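You operate a simulated robot arm through the tools that you are given. There is no shell and no other tool. Be economical: measure what you need, move in short steps, check, and stop when the job is done.

Carry out the task below with a simulated robot arm. There is one attempt and no reset: what you move stays moved.

TASK
Fetch the tall cup from the top of the pale bench and stand it on the job card. Then fetch the blue can from the top of the pale bench and stand it on top of the green filter there.
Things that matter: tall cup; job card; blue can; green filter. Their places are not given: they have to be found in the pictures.

It is judged by the outcome, as a careful person would: the job done as asked, and still so three seconds after it is handed in. It fails if anything else is knocked over, pushed out of place, dropped, spilled or broken.

THE ROBOT
A 7-joint arm with a two-finger parallel gripper, fixed in place. Base frame: the origin is at the foot of the arm, x ahead of it, y to its left, z up; the work surface is at about z = 0. Lengths are in cm, angles in rad, forces in N, time in s.
With the tool pointing down near the work surface it reaches from about 22 to 58 cm from the base axis. Its first joint turns from -1.152 to 1.152 rad. Payload 2.5 kg.
Tool frame: the origin (TCP) lies between the finger pads and is the grasp point; the fingertips stand 2.3 cm ahead of it; z points along the fingers, y is the line along which they close. The gripper opens to 9.4 cm. The fingers are 3.8 cm wide and 1 cm thick; the gripper's body (5.4 by 9.6 cm) begins 3.9 cm behind the TCP.
Orientation is told as [roll, pitch, yaw] about the base's x, y, z axes, in that order, counted from this pose: with the fingers straight down and closing along the base's y, the tool's x points along the base's -x, its y along +y and its z along -z.

THE INTERFACE
- The arm moves only by the tool jog_arm. Its argument "motion" is a list of rows, each an object of numbers (a shift or turn left out is 0, a gripper value left out holds the last): "x", "y", "z": the shift along the tool's x, y, z in units of 200 mm (1.0 is 200 mm); "wx", "wy", "wz": the turn, a rotation vector about the tool's x, y, z in units of 120 degrees (1.0 is 120 degrees); "gripper": the opening in per cent of the stroke, from 0 (shut) to 100 (fully open). In form: [{"x": .., "y": .., "z": .., "wx": .., "wy": .., "wz": .., "gripper": ..}, ...]. A call has 1 to 10 rows; each row is the pose to reach, as a shift and turn from the pose commanded when the call began, along the tool's axes at that moment. A call with a number of a shift or a turn outside -1 to 1 is refused whole. A row lasts 0.2 s, in which the tool goes at most 5 cm and 0.15 rad; a call with a longer step from one row to the next is refused whole, and so is a gripper value outside its range. A pose out of reach is approached as far as the arm can. The call stops where the force on the tool passes 40 N (or 10 N more than at its start, if that is more) or the arm is blocked; 0.2 s more then pass. The fingers move at their own pace (about 10.8 cm/s each) and stop on an object; they squeeze with about 34 N. The grip force told is the motor's: it shows also when the fingers shut on nothing. Time passes only in rows, and 0.2 s behind the last, so rows that repeat a pose let the fingers close. It gives the time, the measured TCP pose, the force on the tool (base axes), the opening and the grip force at its end, in the units of the frame above (readings bear some noise), and new pictures: "show" is both (left out), scene, wrist or none.
- Cameras (640 x 400 px; columns grow to the right, rows downward): "scene" is fixed at [9.46, -38.96, 56.4]; the picture's right is [0.97, -0.25, 0.00], its down [-0.09, -0.37, -0.93] and it looks along [0.23, 0.90, -0.38] (base axes); focal length 312 px, centre (320, 200). "wrist" rides on the gripper at [-3.9, 0, -4.4] in the tool frame; the picture's right is [0.00, -1.00, 0.00], its down [0.97, 0.00, -0.24] and it looks along [0.24, 0.00, 0.97] (tool axes); focal length 218 px, centre (320, 200).
- measure_at(camera, pixels): for up to 12 pixels [column, row] of the newest picture of that camera ("zoom" is the newest enlarged one), the place [x, y, z] in the base frame of the surface seen there, good to about 0.3 cm. No time passes.
- close_up(camera, box): a new picture of the part [left, top, right, bottom] of that camera's present view, enlarged. No time passes.
- hand_in(): hands the job in; it is judged then, once.

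Work in short steps. Measure before you move; look again where a grasp or a placing could have gone wrong, and mend it. You have 80 turns and 120 pictures in all, the two below and enlarged ones among them. Open the gripper and draw the arm clear of the work before you hand the job in, unless the task says otherwise; then end with one line.

The tools are called as name(argument=value, ...) on one line, values as JSON. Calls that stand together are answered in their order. jog_arm: Moves the arm, as the interface text tells. Its arguments: {"type":"object","properties":{"motion":{"type":"array"},"show":{"type":"string","enum":["both","scene","wrist","none"]}},"required":["motion"]} The other tools are called the same way: measure_at (camera, pixels) gives the place of the surface under pixels of a picture; close_up (camera, box) takes an enlarged picture of a part of a camera's view; hand_in () hands the job in.

At the start:

```text
clock: 0.0
position: [30.63, 19.01, 37.44]
orientation: [0.001, 0.001, 0.0]
force: [-1.0, -0.2, -0.3]
finger_gap: 9.4
grip_force: 0.0
```

scene: 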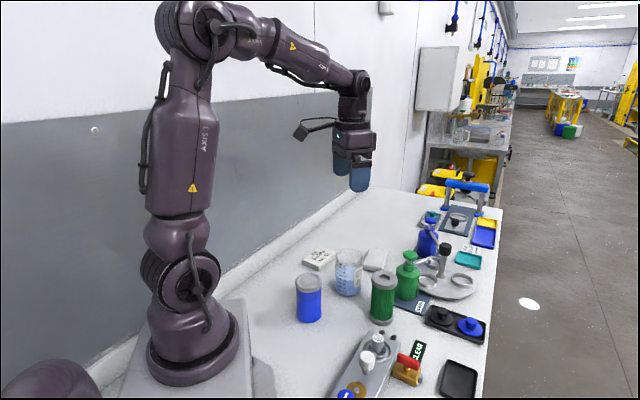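
wrist: 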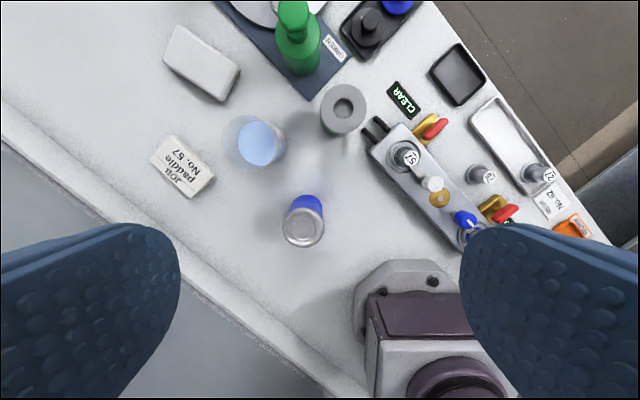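

I start by enlarging the bench area in both views to identify the objects.

close_up(camera="scene", box=[280, 200, 500, 340])

close_up(camera="wrist", box=[140, 0, 460, 260])

measure_at(camera="wrist", pixels=[[258, 143], [303, 230], [343, 105], [182, 165], [202, 63], [302, 200], [170, 137], [213, 178], [190, 195], [153, 158]])

measure_at(camera="scene", pixels=[[309, 280], [309, 300], [383, 278], [383, 305], [349, 255], [348, 280], [319, 258], [375, 258]])

```text
2.86 times, centred on (390, 270) of scene
```

zoom: 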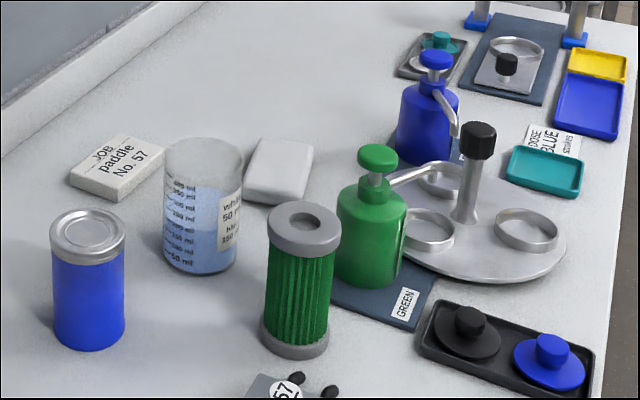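

```text
1.54 times, centred on (300, 130) of wrist
```

zoom: 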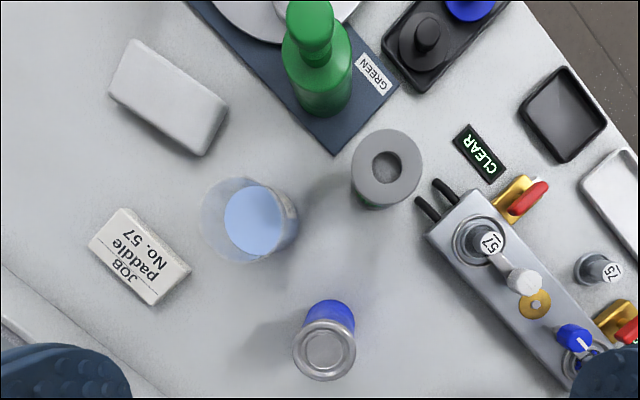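

```text
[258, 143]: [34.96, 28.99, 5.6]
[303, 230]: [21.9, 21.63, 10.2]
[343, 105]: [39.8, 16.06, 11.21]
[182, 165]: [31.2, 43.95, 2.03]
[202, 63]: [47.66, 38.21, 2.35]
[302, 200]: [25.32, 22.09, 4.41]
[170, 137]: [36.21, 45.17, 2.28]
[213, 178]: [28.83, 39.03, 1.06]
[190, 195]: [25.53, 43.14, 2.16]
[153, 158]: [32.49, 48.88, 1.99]
```

```text
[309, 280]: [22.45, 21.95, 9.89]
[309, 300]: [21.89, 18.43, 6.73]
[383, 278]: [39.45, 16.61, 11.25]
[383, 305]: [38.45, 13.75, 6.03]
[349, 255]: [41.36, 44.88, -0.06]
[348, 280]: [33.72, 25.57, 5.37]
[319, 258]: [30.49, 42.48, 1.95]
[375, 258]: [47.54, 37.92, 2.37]
```

The cup is the beaker at scene (348,270) holding liquid. The card is the 2 cm block at (319,258). I enlarge these and measure the edges.

close_up(camera="scene", box=[290, 235, 400, 305])

```text
5.71 times, centred on (345, 270) of scene
```

zoom: 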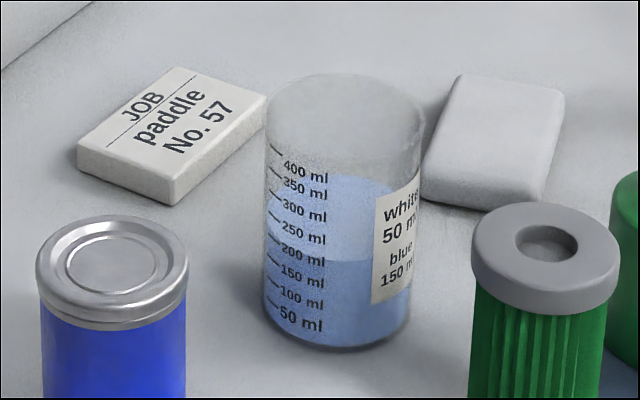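

measure_at(camera="zoom", pixels=[[330, 345], [285, 330], [385, 335], [300, 195], [390, 230], [335, 290], [180, 70], [265, 98], [173, 176], [80, 150], [45, 270], [180, 270]])

measure_at(camera="zoom", pixels=[[267, 130], [345, 76], [345, 120], [295, 85], [415, 110], [268, 200], [300, 250], [400, 290], [476, 250], [617, 250], [545, 210], [545, 310]])

close_up(camera="wrist", box=[145, 95, 305, 205])

```text
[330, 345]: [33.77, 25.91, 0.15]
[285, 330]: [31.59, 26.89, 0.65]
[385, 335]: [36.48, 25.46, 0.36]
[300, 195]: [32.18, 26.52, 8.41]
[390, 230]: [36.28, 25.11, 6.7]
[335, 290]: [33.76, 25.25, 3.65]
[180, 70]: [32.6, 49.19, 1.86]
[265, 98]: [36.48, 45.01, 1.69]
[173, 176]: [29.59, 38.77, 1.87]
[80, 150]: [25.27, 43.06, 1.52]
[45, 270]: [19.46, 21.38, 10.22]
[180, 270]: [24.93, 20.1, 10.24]
```

```text
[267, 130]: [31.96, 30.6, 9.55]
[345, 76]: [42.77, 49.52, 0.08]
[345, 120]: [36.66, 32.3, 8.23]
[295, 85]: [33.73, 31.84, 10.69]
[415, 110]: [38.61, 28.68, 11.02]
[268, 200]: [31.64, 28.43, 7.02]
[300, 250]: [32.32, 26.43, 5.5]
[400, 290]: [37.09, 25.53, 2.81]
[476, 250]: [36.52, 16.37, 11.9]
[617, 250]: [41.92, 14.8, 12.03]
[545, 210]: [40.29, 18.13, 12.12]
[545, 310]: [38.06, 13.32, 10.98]
```

```text
3.64 times, centred on (225, 150) of wrist
```

zoom: 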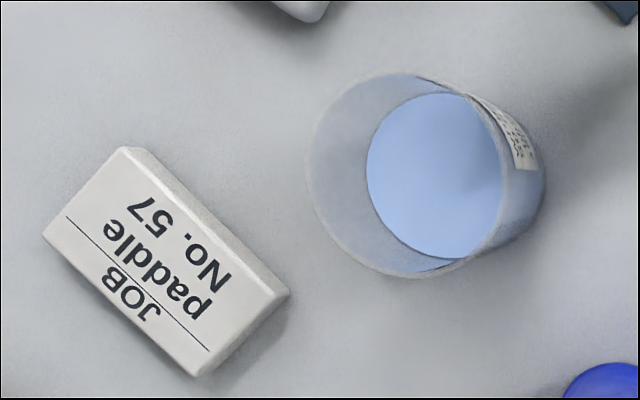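

Cup centre is about (35, 28.8) with r≈3.8 and its rim at z≈11. Card centre is about (30.9, 44.0) with its top at z≈2. I check the wall and ledge near the card, and the can.

measure_at(camera="wrist", pixels=[[30, 115], [20, 140], [20, 170], [100, 175], [80, 190], [130, 215], [200, 260], [180, 280], [40, 200]])

measure_at(camera="scene", pixels=[[280, 250], [290, 225], [250, 200], [309, 274], [297, 281], [321, 280], [309, 287]])

```text
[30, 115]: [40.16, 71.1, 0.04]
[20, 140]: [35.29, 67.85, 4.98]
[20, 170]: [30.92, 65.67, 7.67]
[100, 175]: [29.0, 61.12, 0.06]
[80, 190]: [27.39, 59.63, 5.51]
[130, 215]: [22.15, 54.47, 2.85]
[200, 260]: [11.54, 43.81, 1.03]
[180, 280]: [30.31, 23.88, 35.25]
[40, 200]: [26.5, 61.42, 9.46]
```

```text
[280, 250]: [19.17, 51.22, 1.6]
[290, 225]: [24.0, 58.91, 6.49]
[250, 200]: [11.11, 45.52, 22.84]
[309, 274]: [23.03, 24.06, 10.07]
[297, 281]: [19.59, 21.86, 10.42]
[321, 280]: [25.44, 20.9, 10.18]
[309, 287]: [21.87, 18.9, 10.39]
```

The wall is well clear. I move to above the cup at z≈20 with the gripper open.

jog_arm(motion=[{"x": -0.055, "y": 0.1225, "z": 0.15, "gripper": 100}, {"x": -0.11, "y": 0.245, "z": 0.3}, {"x": -0.165, "y": 0.3675, "z": 0.45}, {"x": -0.2185, "y": 0.49, "z": 0.6}, {"x": -0.2185, "y": 0.49, "z": 0.75}, {"x": -0.2185, "y": 0.49, "z": 0.87}, {"x": -0.2185, "y": 0.49, "z": 0.87}])

```text
clock: 1.6
position: [35.18, 28.75, 19.84]
orientation: [0.001, 0.001, 0.0]
force: [-0.1, 0.8, 0.3]
finger_gap: 9.39
grip_force: 0.0
```

scene: 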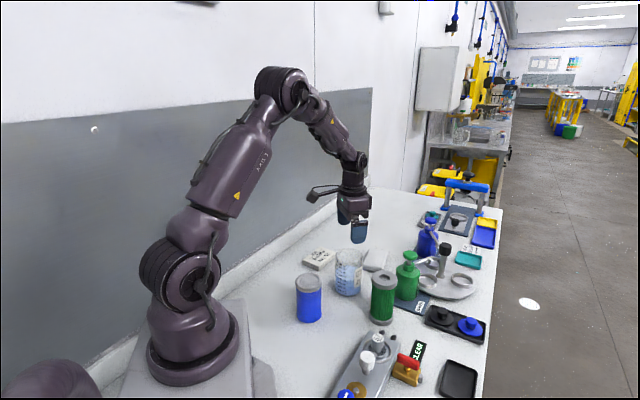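
wrist: 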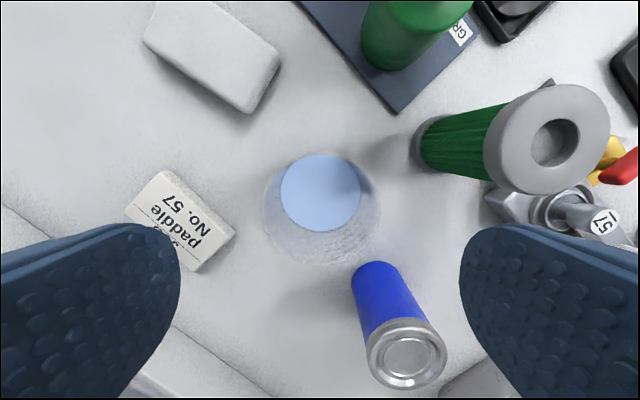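

The rim is centred at wrist (321,207), so it lies under the TCP within 0.2 cm. I descend to z≈8.

jog_arm(motion=[{"x": -0.004, "y": -0.004, "z": 0.1}, {"x": -0.004, "y": -0.004, "z": 0.2}, {"x": -0.004, "y": -0.004, "z": 0.3}, {"x": -0.004, "y": -0.004, "z": 0.4}, {"x": -0.004, "y": -0.004, "z": 0.5}, {"x": -0.004, "y": -0.004, "z": 0.57}, {"x": -0.004, "y": -0.004, "z": 0.592}, {"x": -0.004, "y": -0.004, "z": 0.592}])

```text
clock: 3.4
position: [35.19, 28.69, 8.12]
orientation: [0.0, 0.0, 0.001]
force: [-0.1, 0.5, 0.0]
finger_gap: 9.41
grip_force: 0.0
```

scene: 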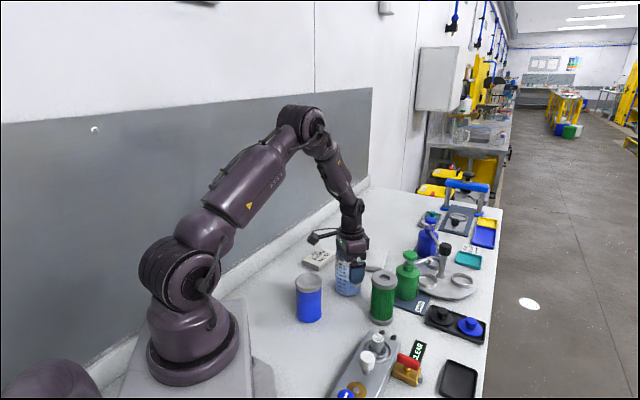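
wrist: 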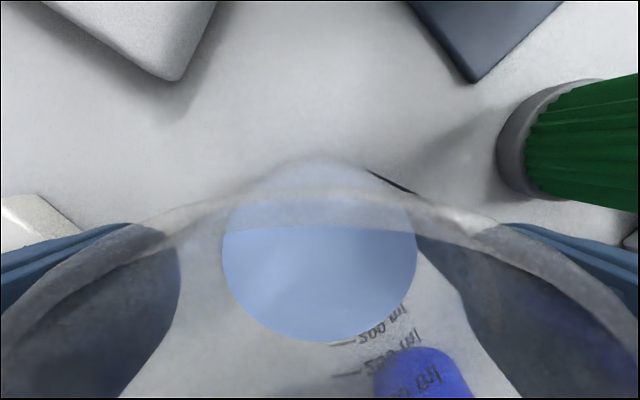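

The cup sits between the fingers, so I close on it.

jog_arm(motion=[{"gripper": 85}, {"gripper": 78}, {"gripper": 72}, {"gripper": 60}, {"gripper": 60}, {"gripper": 60}])

```text
clock: 4.8
position: [35.15, 28.67, 8.04]
orientation: [0.002, 0.0, 0.001]
force: [-0.6, 0.7, -0.3]
finger_gap: 7.47
grip_force: 34.4
```

scene: 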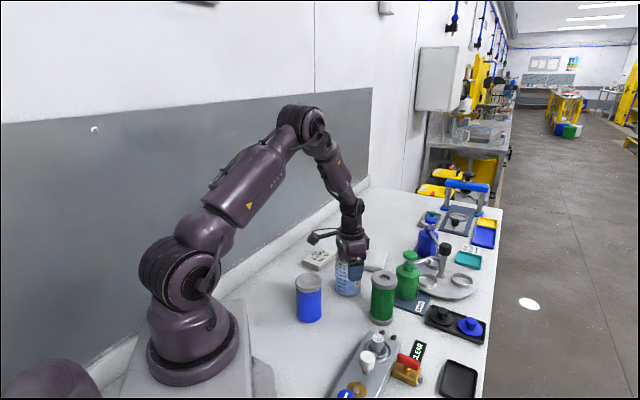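
wrist: 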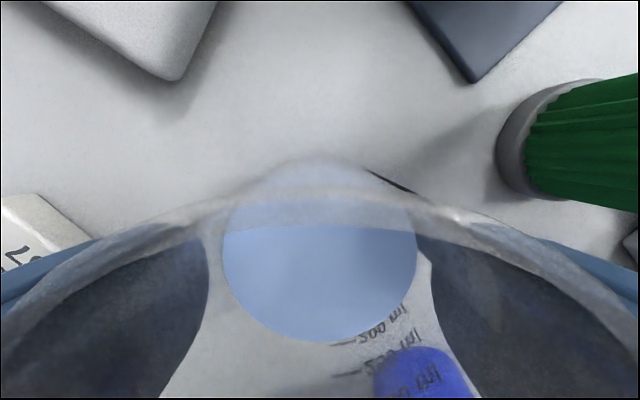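

The grip is firm at 7.47 cm. I lift 5 cm with gentle acceleration.

jog_arm(motion=[{"z": -0.015}, {"z": -0.045}, {"z": -0.085}, {"z": -0.125}, {"z": -0.165}, {"z": -0.205}, {"z": -0.235}, {"z": -0.25}, {"z": -0.25}])

```text
clock: 6.8
position: [35.08, 28.65, 13.23]
orientation: [0.0, 0.0, 0.002]
force: [0.1, -0.6, -2.6]
finger_gap: 7.43
grip_force: 34.2
```

scene: 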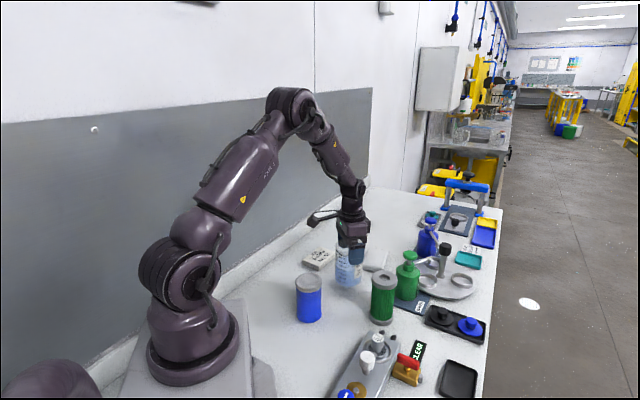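
wrist: 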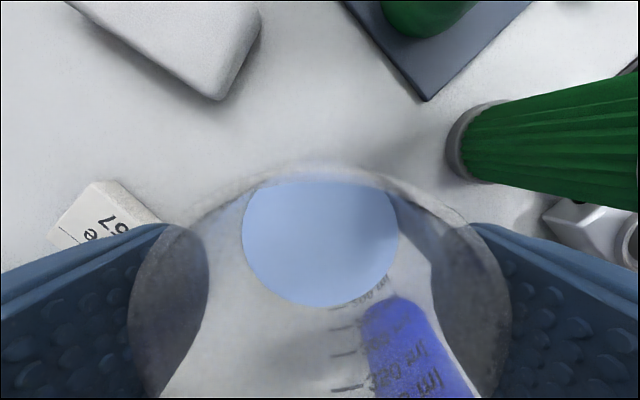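

The cup is held upright. I move it over the card smoothly at the same height.

jog_arm(motion=[{"x": 0.006, "y": 0.023}, {"x": 0.021, "y": 0.077}, {"x": 0.047, "y": 0.169}, {"x": 0.077, "y": 0.276}, {"x": 0.107, "y": 0.384}, {"x": 0.137, "y": 0.491}, {"x": 0.167, "y": 0.599}, {"x": 0.193, "y": 0.691}, {"x": 0.208, "y": 0.745}, {"x": 0.214, "y": 0.7675}])

```text
clock: 9.0
position: [30.87, 44.15, 13.05]
orientation: [0.001, 0.0, 0.001]
force: [0.2, -0.6, -2.1]
finger_gap: 7.45
grip_force: 33.7
```

scene: 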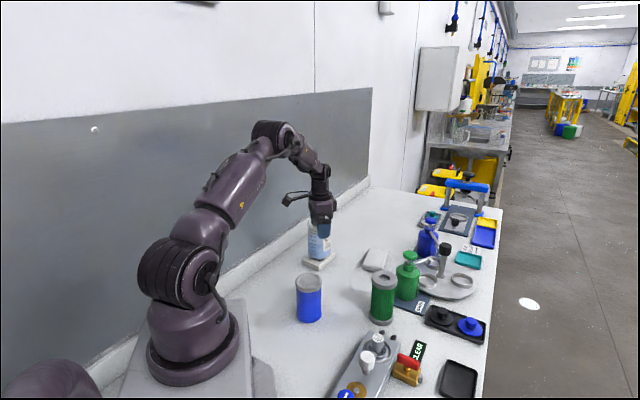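
wrist: 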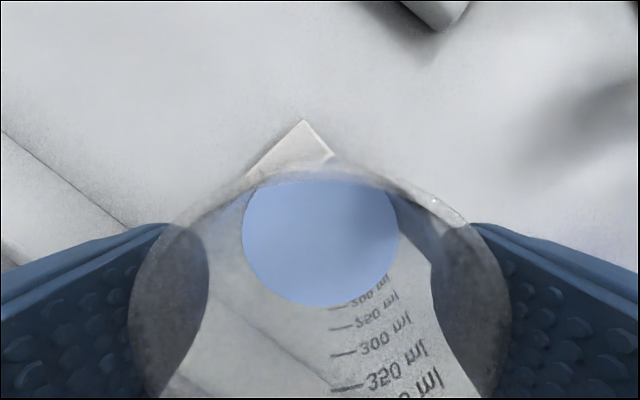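

The cup is over the card. I lower it slowly until contact at about TCP z=10.05.

jog_arm(motion=[{"z": 0.02}, {"z": 0.05}, {"z": 0.08}, {"z": 0.105}, {"z": 0.12}, {"z": 0.13}, {"z": 0.138}, {"z": 0.143}, {"z": 0.147}, {"z": 0.149}])

close_up(camera="scene", box=[280, 215, 360, 285])

```text
clock: 10.0
position: [31.16, 44.19, 11.84]
orientation: [0.005, -0.007, 0.001]
force: [-2.2, -0.4, 6.0]
finger_gap: 7.42
grip_force: 34.9
stopped in row 4: the force on the tool passed its limit (the readings are from after the stop); the commanded pose is now the measured one
```

scene: 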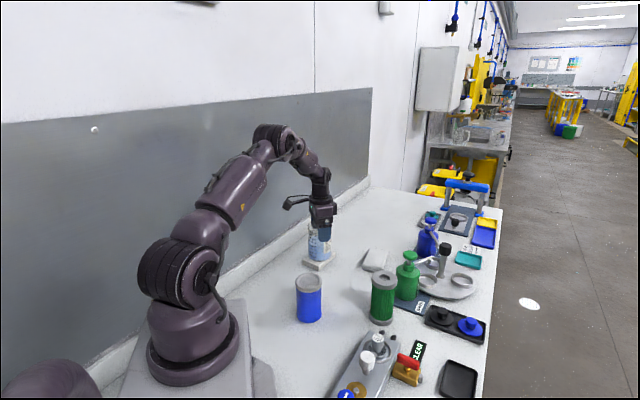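
wrist: 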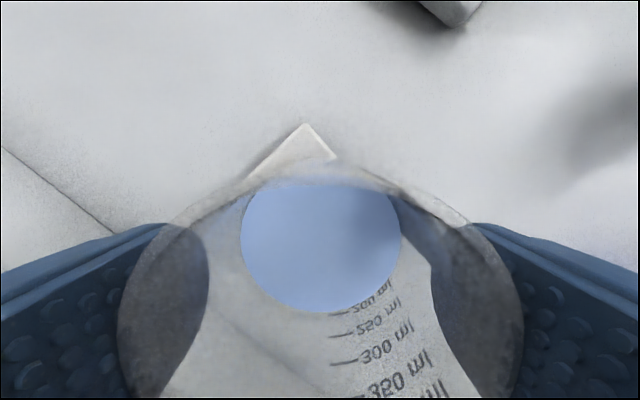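

```text
5.71 times, centred on (320, 250) of scene
```

zoom: 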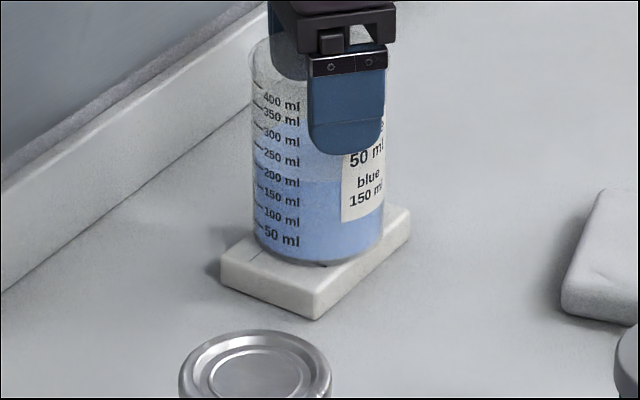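

The cup touched early because it slid about 1.8 cm down in the fingers during the lift. The zoom shows it standing flat in the middle of the card, so I open gradually.

jog_arm(motion=[{"gripper": 82}, {"gripper": 88}, {"gripper": 100}, {"gripper": 100}, {"gripper": 100}])

close_up(camera="scene", box=[280, 215, 360, 285])

```text
clock: 11.2
position: [31.16, 44.08, 11.73]
orientation: [0.006, -0.005, 0.0]
force: [0.3, 0.5, -0.9]
finger_gap: 9.39
grip_force: 0.0
```

scene: 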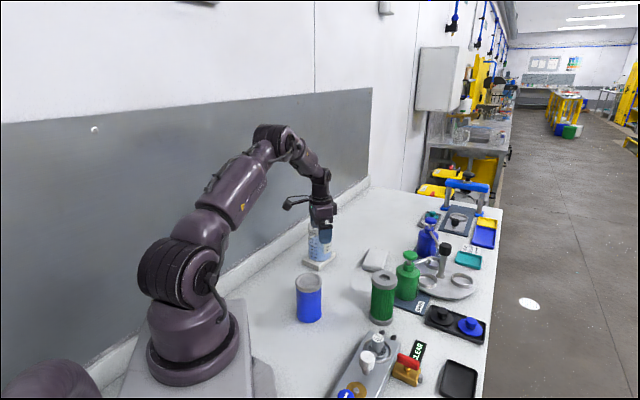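
wrist: 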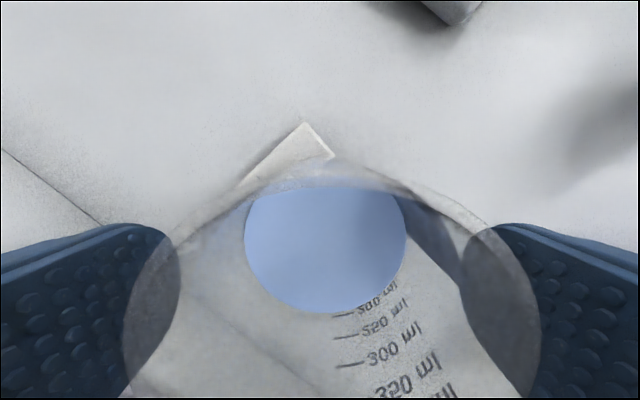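

```text
5.71 times, centred on (320, 250) of scene
```

zoom: 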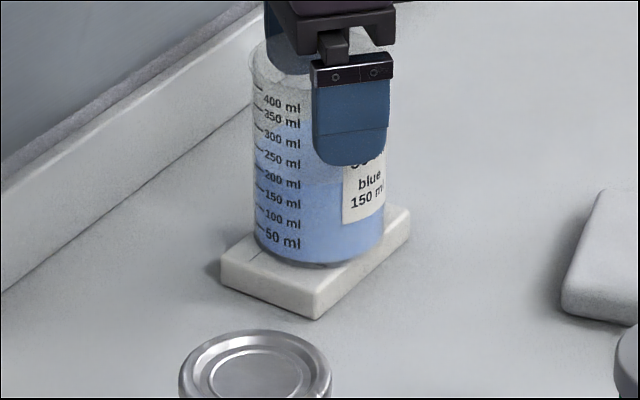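

The cup is standing. I rise straight up.

jog_arm(motion=[{"z": -0.06}, {"z": -0.14}, {"z": -0.24}, {"z": -0.36}, {"z": -0.48}, {"z": -0.6}])

close_up(camera="scene", box=[280, 215, 360, 285])

```text
clock: 12.6
position: [30.93, 44.25, 23.67]
orientation: [0.005, -0.005, 0.0]
force: [-0.7, -1.1, 0.8]
finger_gap: 9.39
grip_force: 0.1
```

scene: 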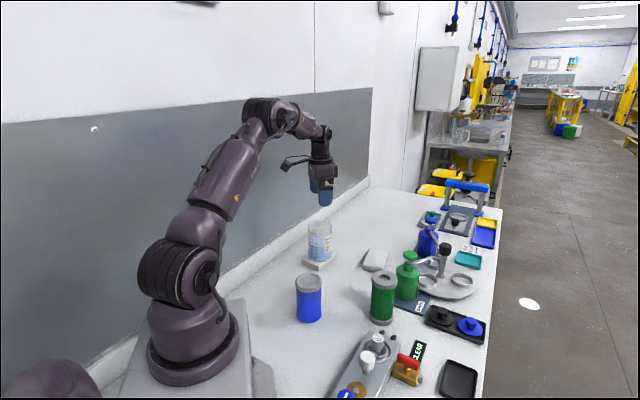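
wrist: 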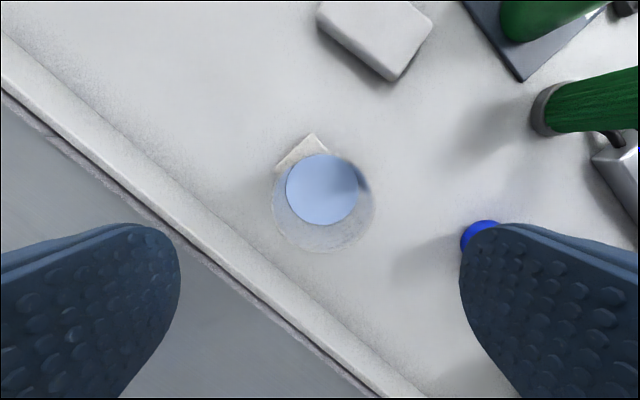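

```text
5.71 times, centred on (320, 250) of scene
```

zoom: 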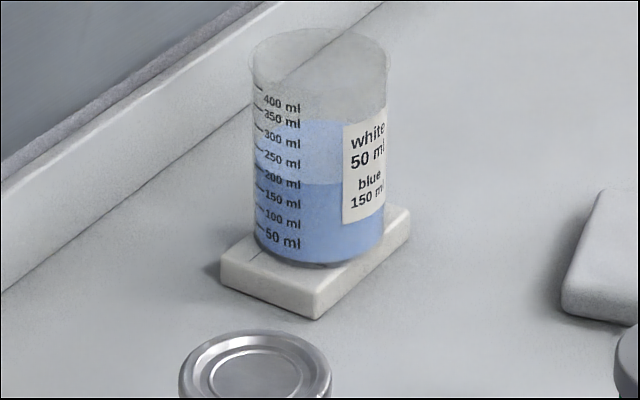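

The cup is centred and upright on the card. I move toward the can at about (22.4, 21.4), levelling the tool on the way.

jog_arm(motion=[{"x": 0.06, "y": -0.16, "wx": 0.0024, "wy": 0.0024}, {"x": 0.12, "y": -0.32, "wx": 0.0024, "wy": 0.0024}, {"x": 0.18, "y": -0.48, "wx": 0.0024, "wy": 0.0024}, {"x": 0.24, "y": -0.64, "wx": 0.0024, "wy": 0.0024}, {"x": 0.3, "y": -0.8, "wx": 0.0024, "wy": 0.0024}, {"x": 0.36, "y": -0.96, "wx": 0.0024, "wy": 0.0024}, {"x": 0.36, "y": -0.96, "wx": 0.0024, "wy": 0.0024}])

```text
clock: 14.2
position: [23.84, 24.88, 23.57]
orientation: [0.0, -0.001, -0.001]
force: [0.6, -0.4, 0.7]
finger_gap: 9.41
grip_force: 0.0
```

scene: 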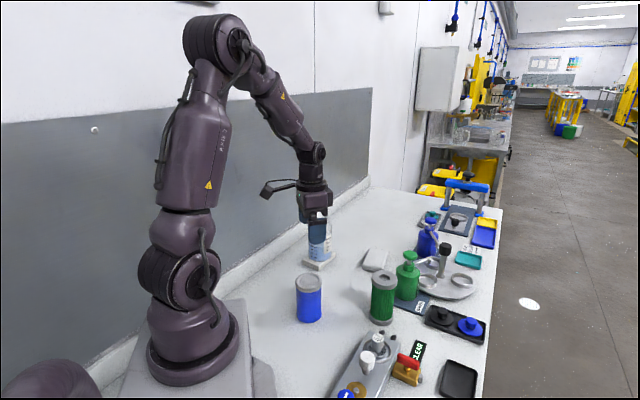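
wrist: 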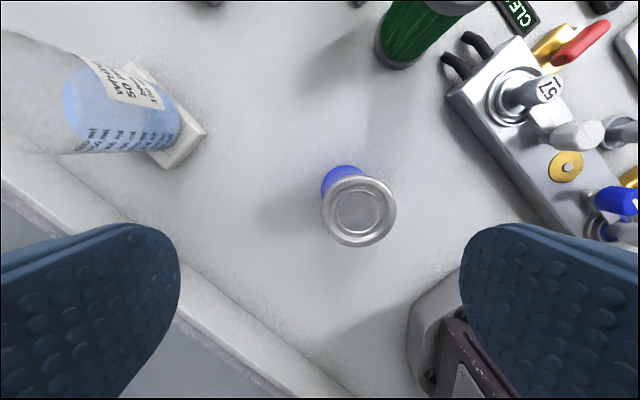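

The lid at wrist (359,211) puts the can at (22.4, 21.5). I check the robot foot near the right finger's path.

measure_at(camera="wrist", pixels=[[412, 310], [430, 370], [455, 275], [435, 290], [450, 310], [359, 211]])

jog_arm(motion=[{"x": 0.07, "y": -0.168}, {"x": 0.07, "y": -0.168, "z": 0.15}, {"x": 0.07, "y": -0.168, "z": 0.3}, {"x": 0.07, "y": -0.168, "z": 0.4}, {"x": 0.07, "y": -0.168, "z": 0.4}])

```text
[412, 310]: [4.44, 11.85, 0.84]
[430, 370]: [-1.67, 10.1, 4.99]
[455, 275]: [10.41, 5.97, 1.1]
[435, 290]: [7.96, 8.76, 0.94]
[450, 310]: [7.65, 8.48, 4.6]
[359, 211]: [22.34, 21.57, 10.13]
```

```text
clock: 15.4
position: [22.43, 21.62, 15.6]
orientation: [0.0, 0.0, 0.002]
force: [-1.1, -1.2, 0.0]
finger_gap: 9.41
grip_force: 0.0
```

scene: 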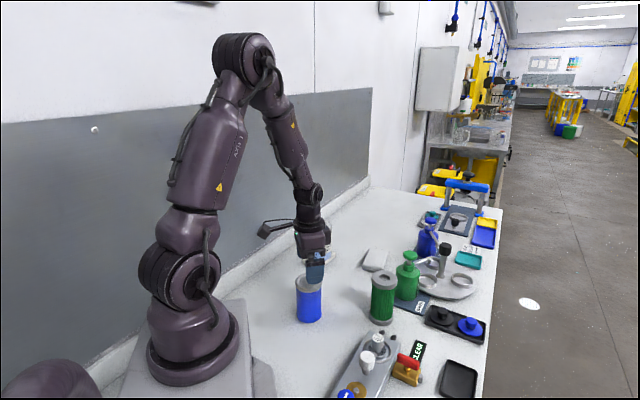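
wrist: 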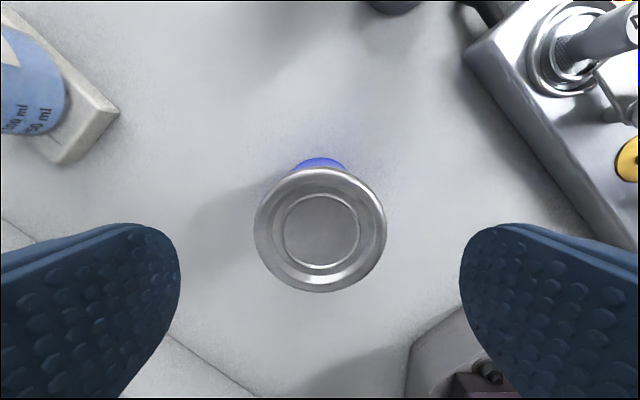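

The lid is centred under the tool. I descend to z≈7.2 and close.

jog_arm(motion=[{"z": 0.1}, {"z": 0.2}, {"z": 0.3}, {"z": 0.37}, {"z": 0.41}, {"z": 0.42}, {"z": 0.42}], show="wrist")

jog_arm(motion=[{"gripper": 80}, {"gripper": 72}, {"gripper": 66}, {"gripper": 50}, {"gripper": 50}, {"gripper": 50}])

```text
clock: 17.0
position: [22.43, 21.73, 7.29]
orientation: [0.002, 0.001, 0.0]
force: [0.1, 0.2, 0.5]
finger_gap: 9.39
grip_force: 0.1
```

wrist: 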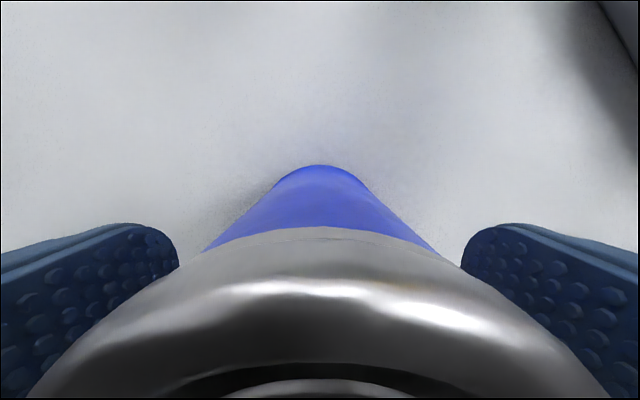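

```text
clock: 18.4
position: [22.49, 21.69, 7.18]
orientation: [0.0, 0.0, -0.002]
force: [0.0, -0.5, 0.4]
finger_gap: 6.27
grip_force: 34.3
```

scene: 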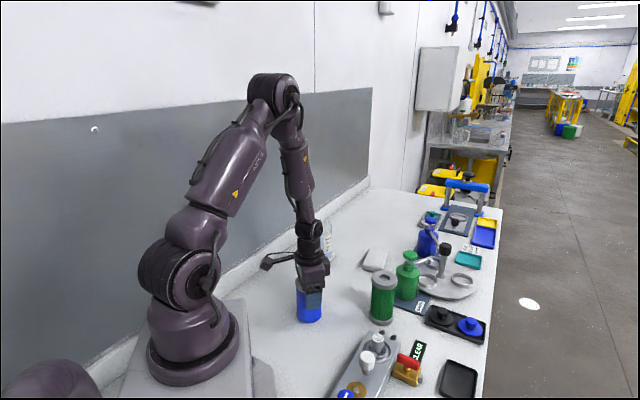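
wrist: 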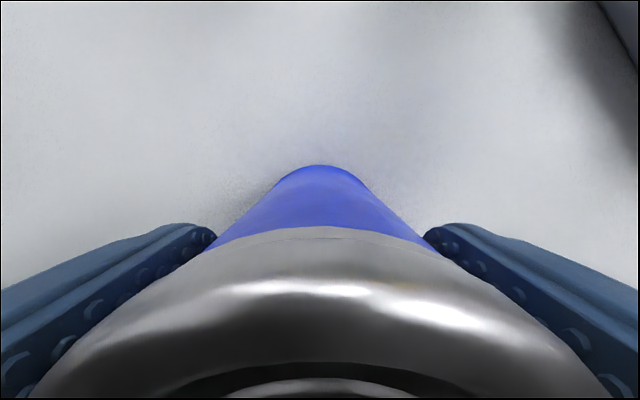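

The can is gripped at 6.27 cm. I lift smoothly.

jog_arm(motion=[{"z": -0.015}, {"z": -0.05}, {"z": -0.12}, {"z": -0.22}, {"z": -0.34}, {"z": -0.46}, {"z": -0.58}, {"z": -0.69}, {"z": -0.77}, {"z": -0.8}])

close_up(camera="scene", box=[260, 190, 440, 330])

```text
clock: 20.6
position: [22.39, 21.62, 23.27]
orientation: [-0.001, -0.001, 0.002]
force: [0.5, 0.1, 0.2]
finger_gap: 6.28
grip_force: 33.6
```

scene: 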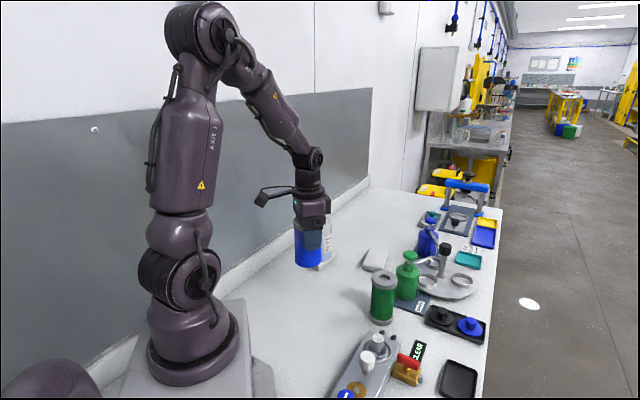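
wrist: 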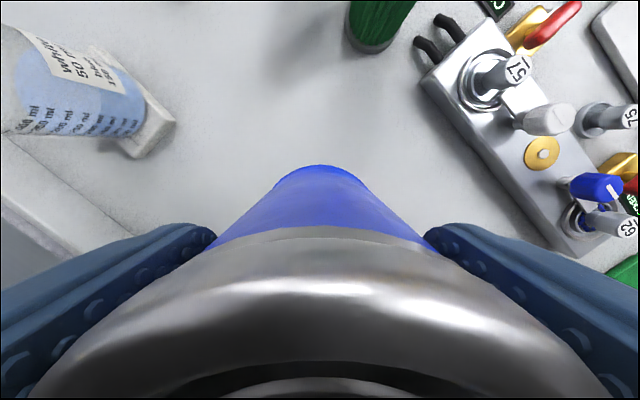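

```text
2.86 times, centred on (350, 260) of scene
```

zoom: 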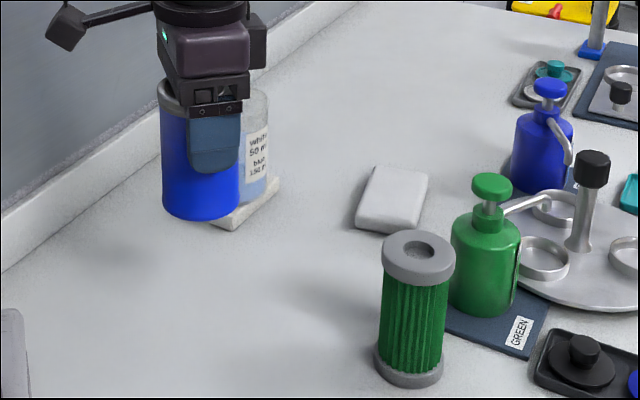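

There is no slip. I measure the filter's cap precisely in this zoom: outer rim left 382, right 455, back 232, front 285.

close_up(camera="scene", box=[355, 262, 411, 297])

```text
11.43 times, centred on (383, 280) of scene
```

zoom: 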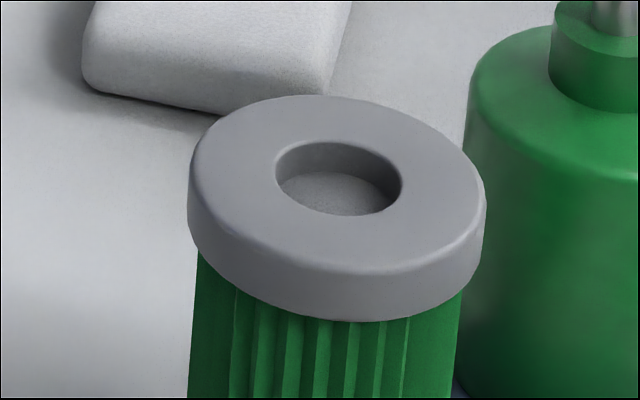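

measure_at(camera="zoom", pixels=[[330, 102], [345, 268], [197, 172], [476, 200], [338, 135], [340, 225], [268, 180], [408, 190], [260, 140], [420, 230], [245, 220], [420, 140]])

```text
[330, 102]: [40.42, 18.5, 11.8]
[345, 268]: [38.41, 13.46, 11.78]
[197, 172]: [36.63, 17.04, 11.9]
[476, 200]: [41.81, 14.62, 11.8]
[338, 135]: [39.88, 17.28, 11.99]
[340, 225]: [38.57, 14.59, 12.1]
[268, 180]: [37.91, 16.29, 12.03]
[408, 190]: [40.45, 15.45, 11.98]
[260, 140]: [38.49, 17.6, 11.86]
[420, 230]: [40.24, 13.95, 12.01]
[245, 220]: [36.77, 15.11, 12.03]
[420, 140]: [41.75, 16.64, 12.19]
```

Filter centre is (39.3, 15.9) with its top at z≈12.0. I carry the can there at the current height, with its bottom at about 16.

jog_arm(motion=[{"x": -0.025, "y": -0.0085}, {"x": -0.085, "y": -0.0285}, {"x": -0.187, "y": -0.063}, {"x": -0.305, "y": -0.103}, {"x": -0.424, "y": -0.143}, {"x": -0.543, "y": -0.183}, {"x": -0.661, "y": -0.223}, {"x": -0.763, "y": -0.257}, {"x": -0.823, "y": -0.278}, {"x": -0.848, "y": -0.286}])

close_up(camera="scene", box=[320, 200, 440, 330])

```text
clock: 22.8
position: [39.36, 15.84, 23.24]
orientation: [0.0, -0.001, -0.001]
force: [0.7, 0.4, -0.4]
finger_gap: 6.29
grip_force: 34.4
```

scene: 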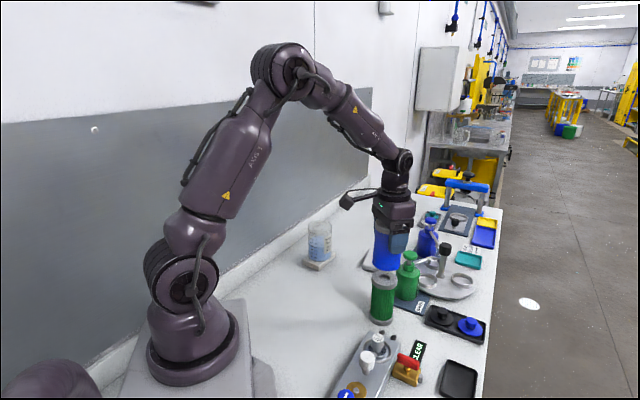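
wrist: 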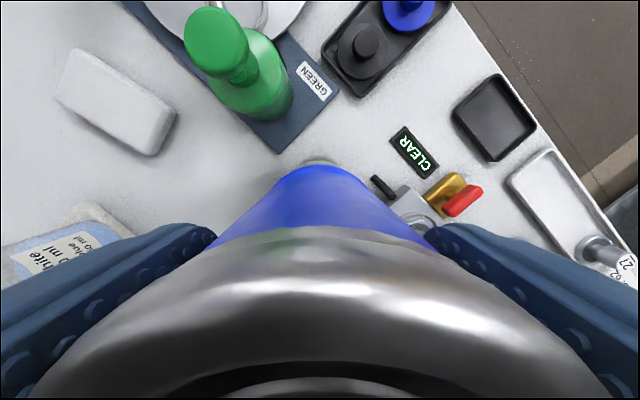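

```text
3.08 times, centred on (380, 265) of scene
```

zoom: 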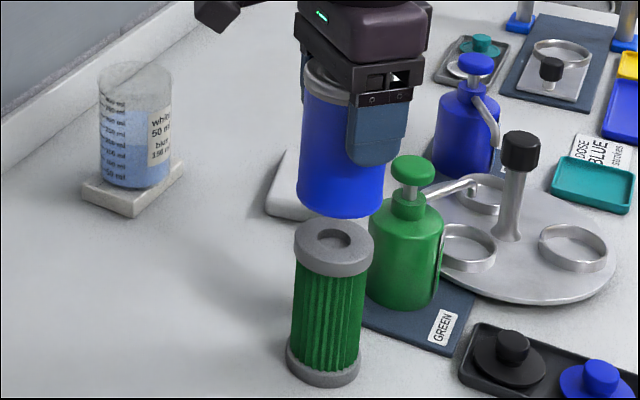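

The can is above the filter. I lower to about 0.4 cm above expected contact at TCP z≈19.2.

jog_arm(motion=[{"z": 0.02}, {"z": 0.05}, {"z": 0.085}, {"z": 0.12}, {"z": 0.145}, {"z": 0.163}, {"z": 0.175}, {"z": 0.182}, {"z": 0.182}])

close_up(camera="scene", box=[350, 230, 420, 310])

```text
clock: 24.8
position: [39.35, 15.9, 19.63]
orientation: [-0.001, -0.001, 0.001]
force: [0.4, 0.1, -1.2]
finger_gap: 6.27
grip_force: 34.1
```

scene: 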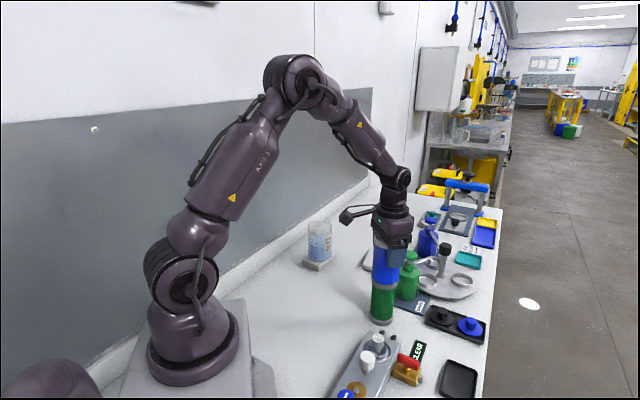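
wrist: 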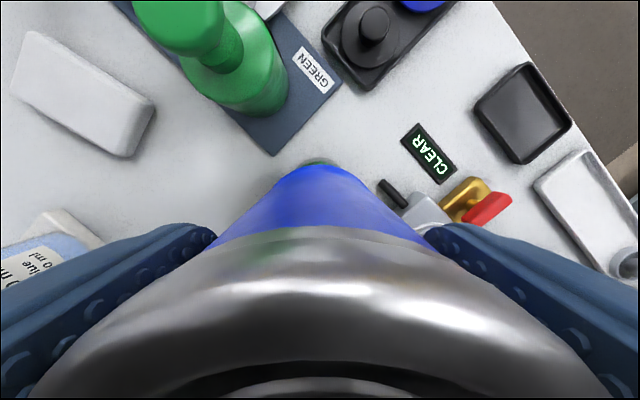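

```text
5.00 times, centred on (385, 270) of scene
```

zoom: 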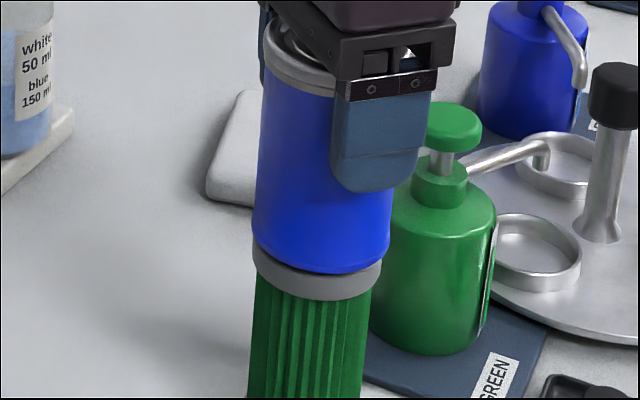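

The alignment is good. I shift 0.1 cm in −x and lower in 0.05–0.1 cm steps.

jog_arm(motion=[{"x": 0.005, "z": 0.004}, {"x": 0.005, "z": 0.008}, {"x": 0.005, "z": 0.012}, {"x": 0.005, "z": 0.015}, {"x": 0.005, "z": 0.018}, {"x": 0.005, "z": 0.021}, {"x": 0.005, "z": 0.021}])

close_up(camera="scene", box=[350, 230, 420, 310])

```text
clock: 26.4
position: [39.21, 15.91, 19.16]
orientation: [0.0, 0.0, -0.002]
force: [-1.9, -0.4, 5.6]
finger_gap: 6.3
grip_force: 34.0
```

scene: 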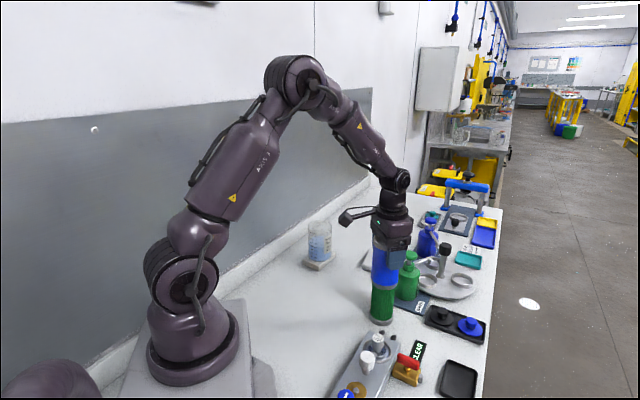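
wrist: 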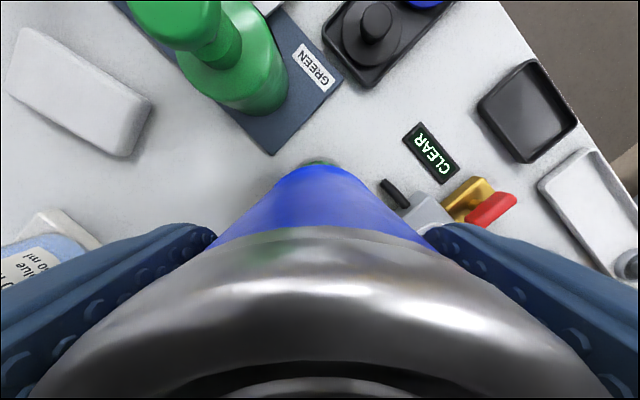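

```text
5.00 times, centred on (385, 270) of scene
```

zoom: 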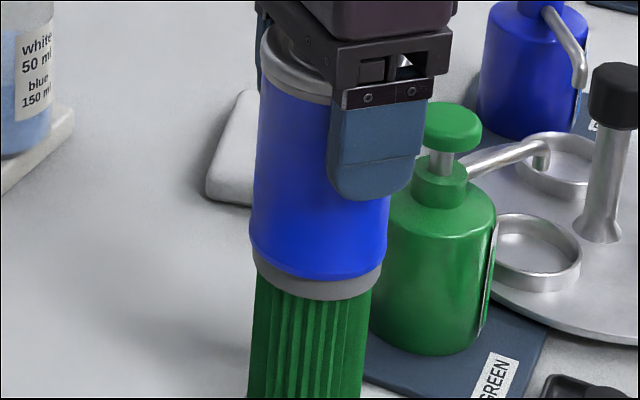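

The force reads 5.6 N, so the can rests on the filter. I open gradually.

jog_arm(motion=[{"gripper": 68}, {"gripper": 70}, {"gripper": 75}, {"gripper": 85}, {"gripper": 100}, {"gripper": 100}, {"gripper": 100}])

close_up(camera="scene", box=[350, 230, 420, 310])

```text
clock: 28.0
position: [39.21, 15.91, 19.12]
orientation: [0.001, 0.0, 0.0]
force: [-0.4, -0.1, 0.5]
finger_gap: 9.42
grip_force: 0.0
```

scene: 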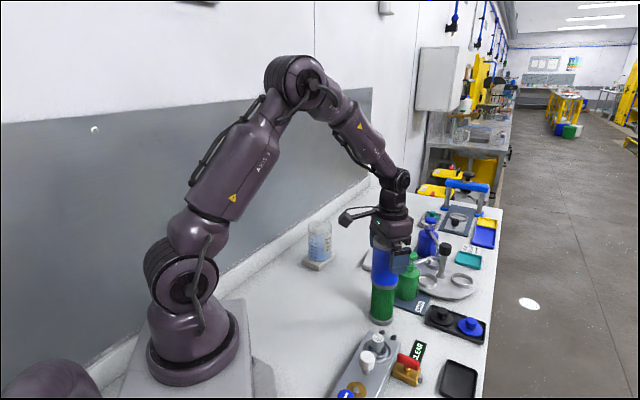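
wrist: 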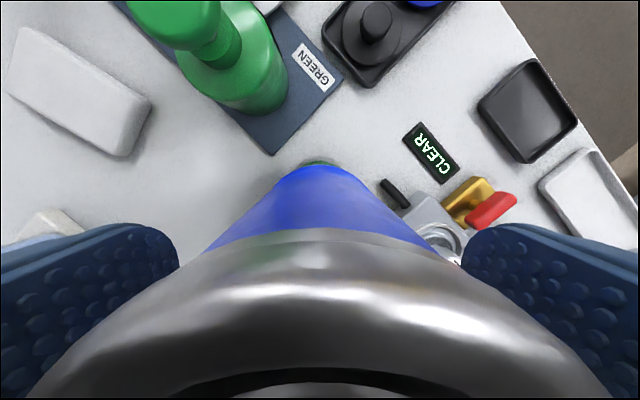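

```text
5.00 times, centred on (385, 270) of scene
```

zoom: 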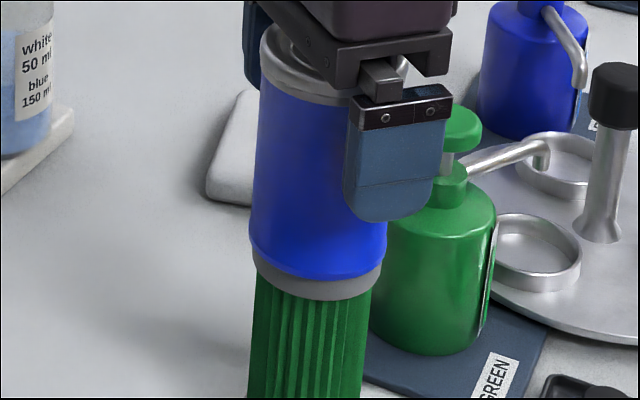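

The can stands on the filter. I rise straight up to z≈34, well clear.

jog_arm(motion=[{"z": -0.03}, {"z": -0.08}, {"z": -0.15}, {"z": -0.25}, {"z": -0.37}, {"z": -0.5}, {"z": -0.62}, {"z": -0.72}, {"z": -0.75}, {"z": -0.75}])

close_up(camera="scene", box=[280, 210, 440, 330])

```text
clock: 30.2
position: [39.29, 15.94, 34.29]
orientation: [0.001, 0.001, -0.001]
force: [0.7, 1.3, -0.4]
finger_gap: 9.43
grip_force: 0.1
```

scene: 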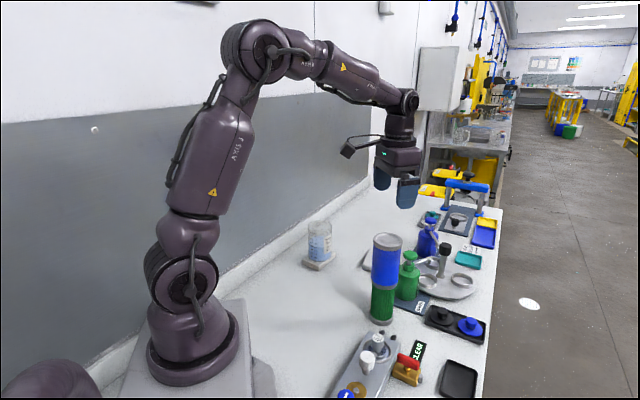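
wrist: 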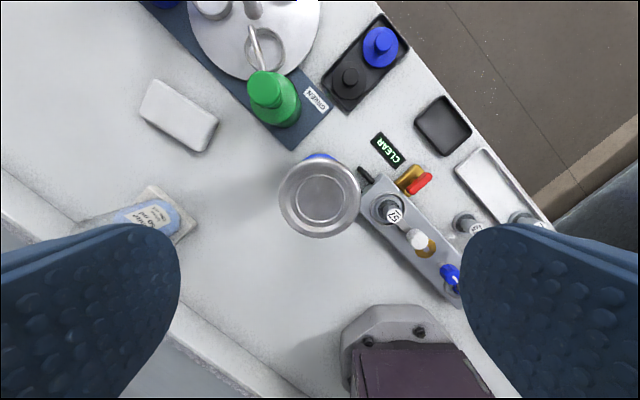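

```text
3.33 times, centred on (360, 270) of scene
```

zoom: 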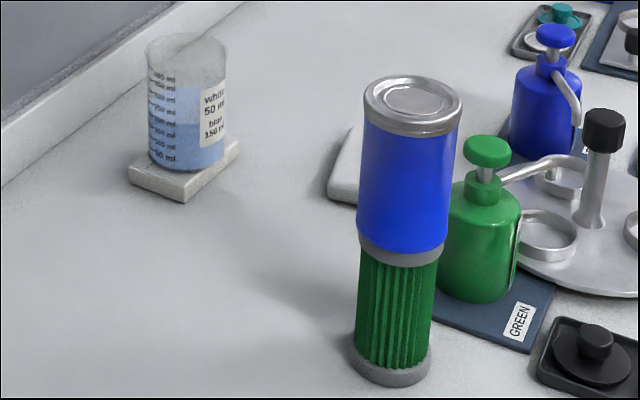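

Cup and can both stand upright in place, the gripper is open and the arm is clear, so I hand in.

hand_in()

```text
The job is handed in.
```

The tall cup stands upright on the job card and the blue can stands upright on top of the green filter; nothing else was disturbed in the last pictures.
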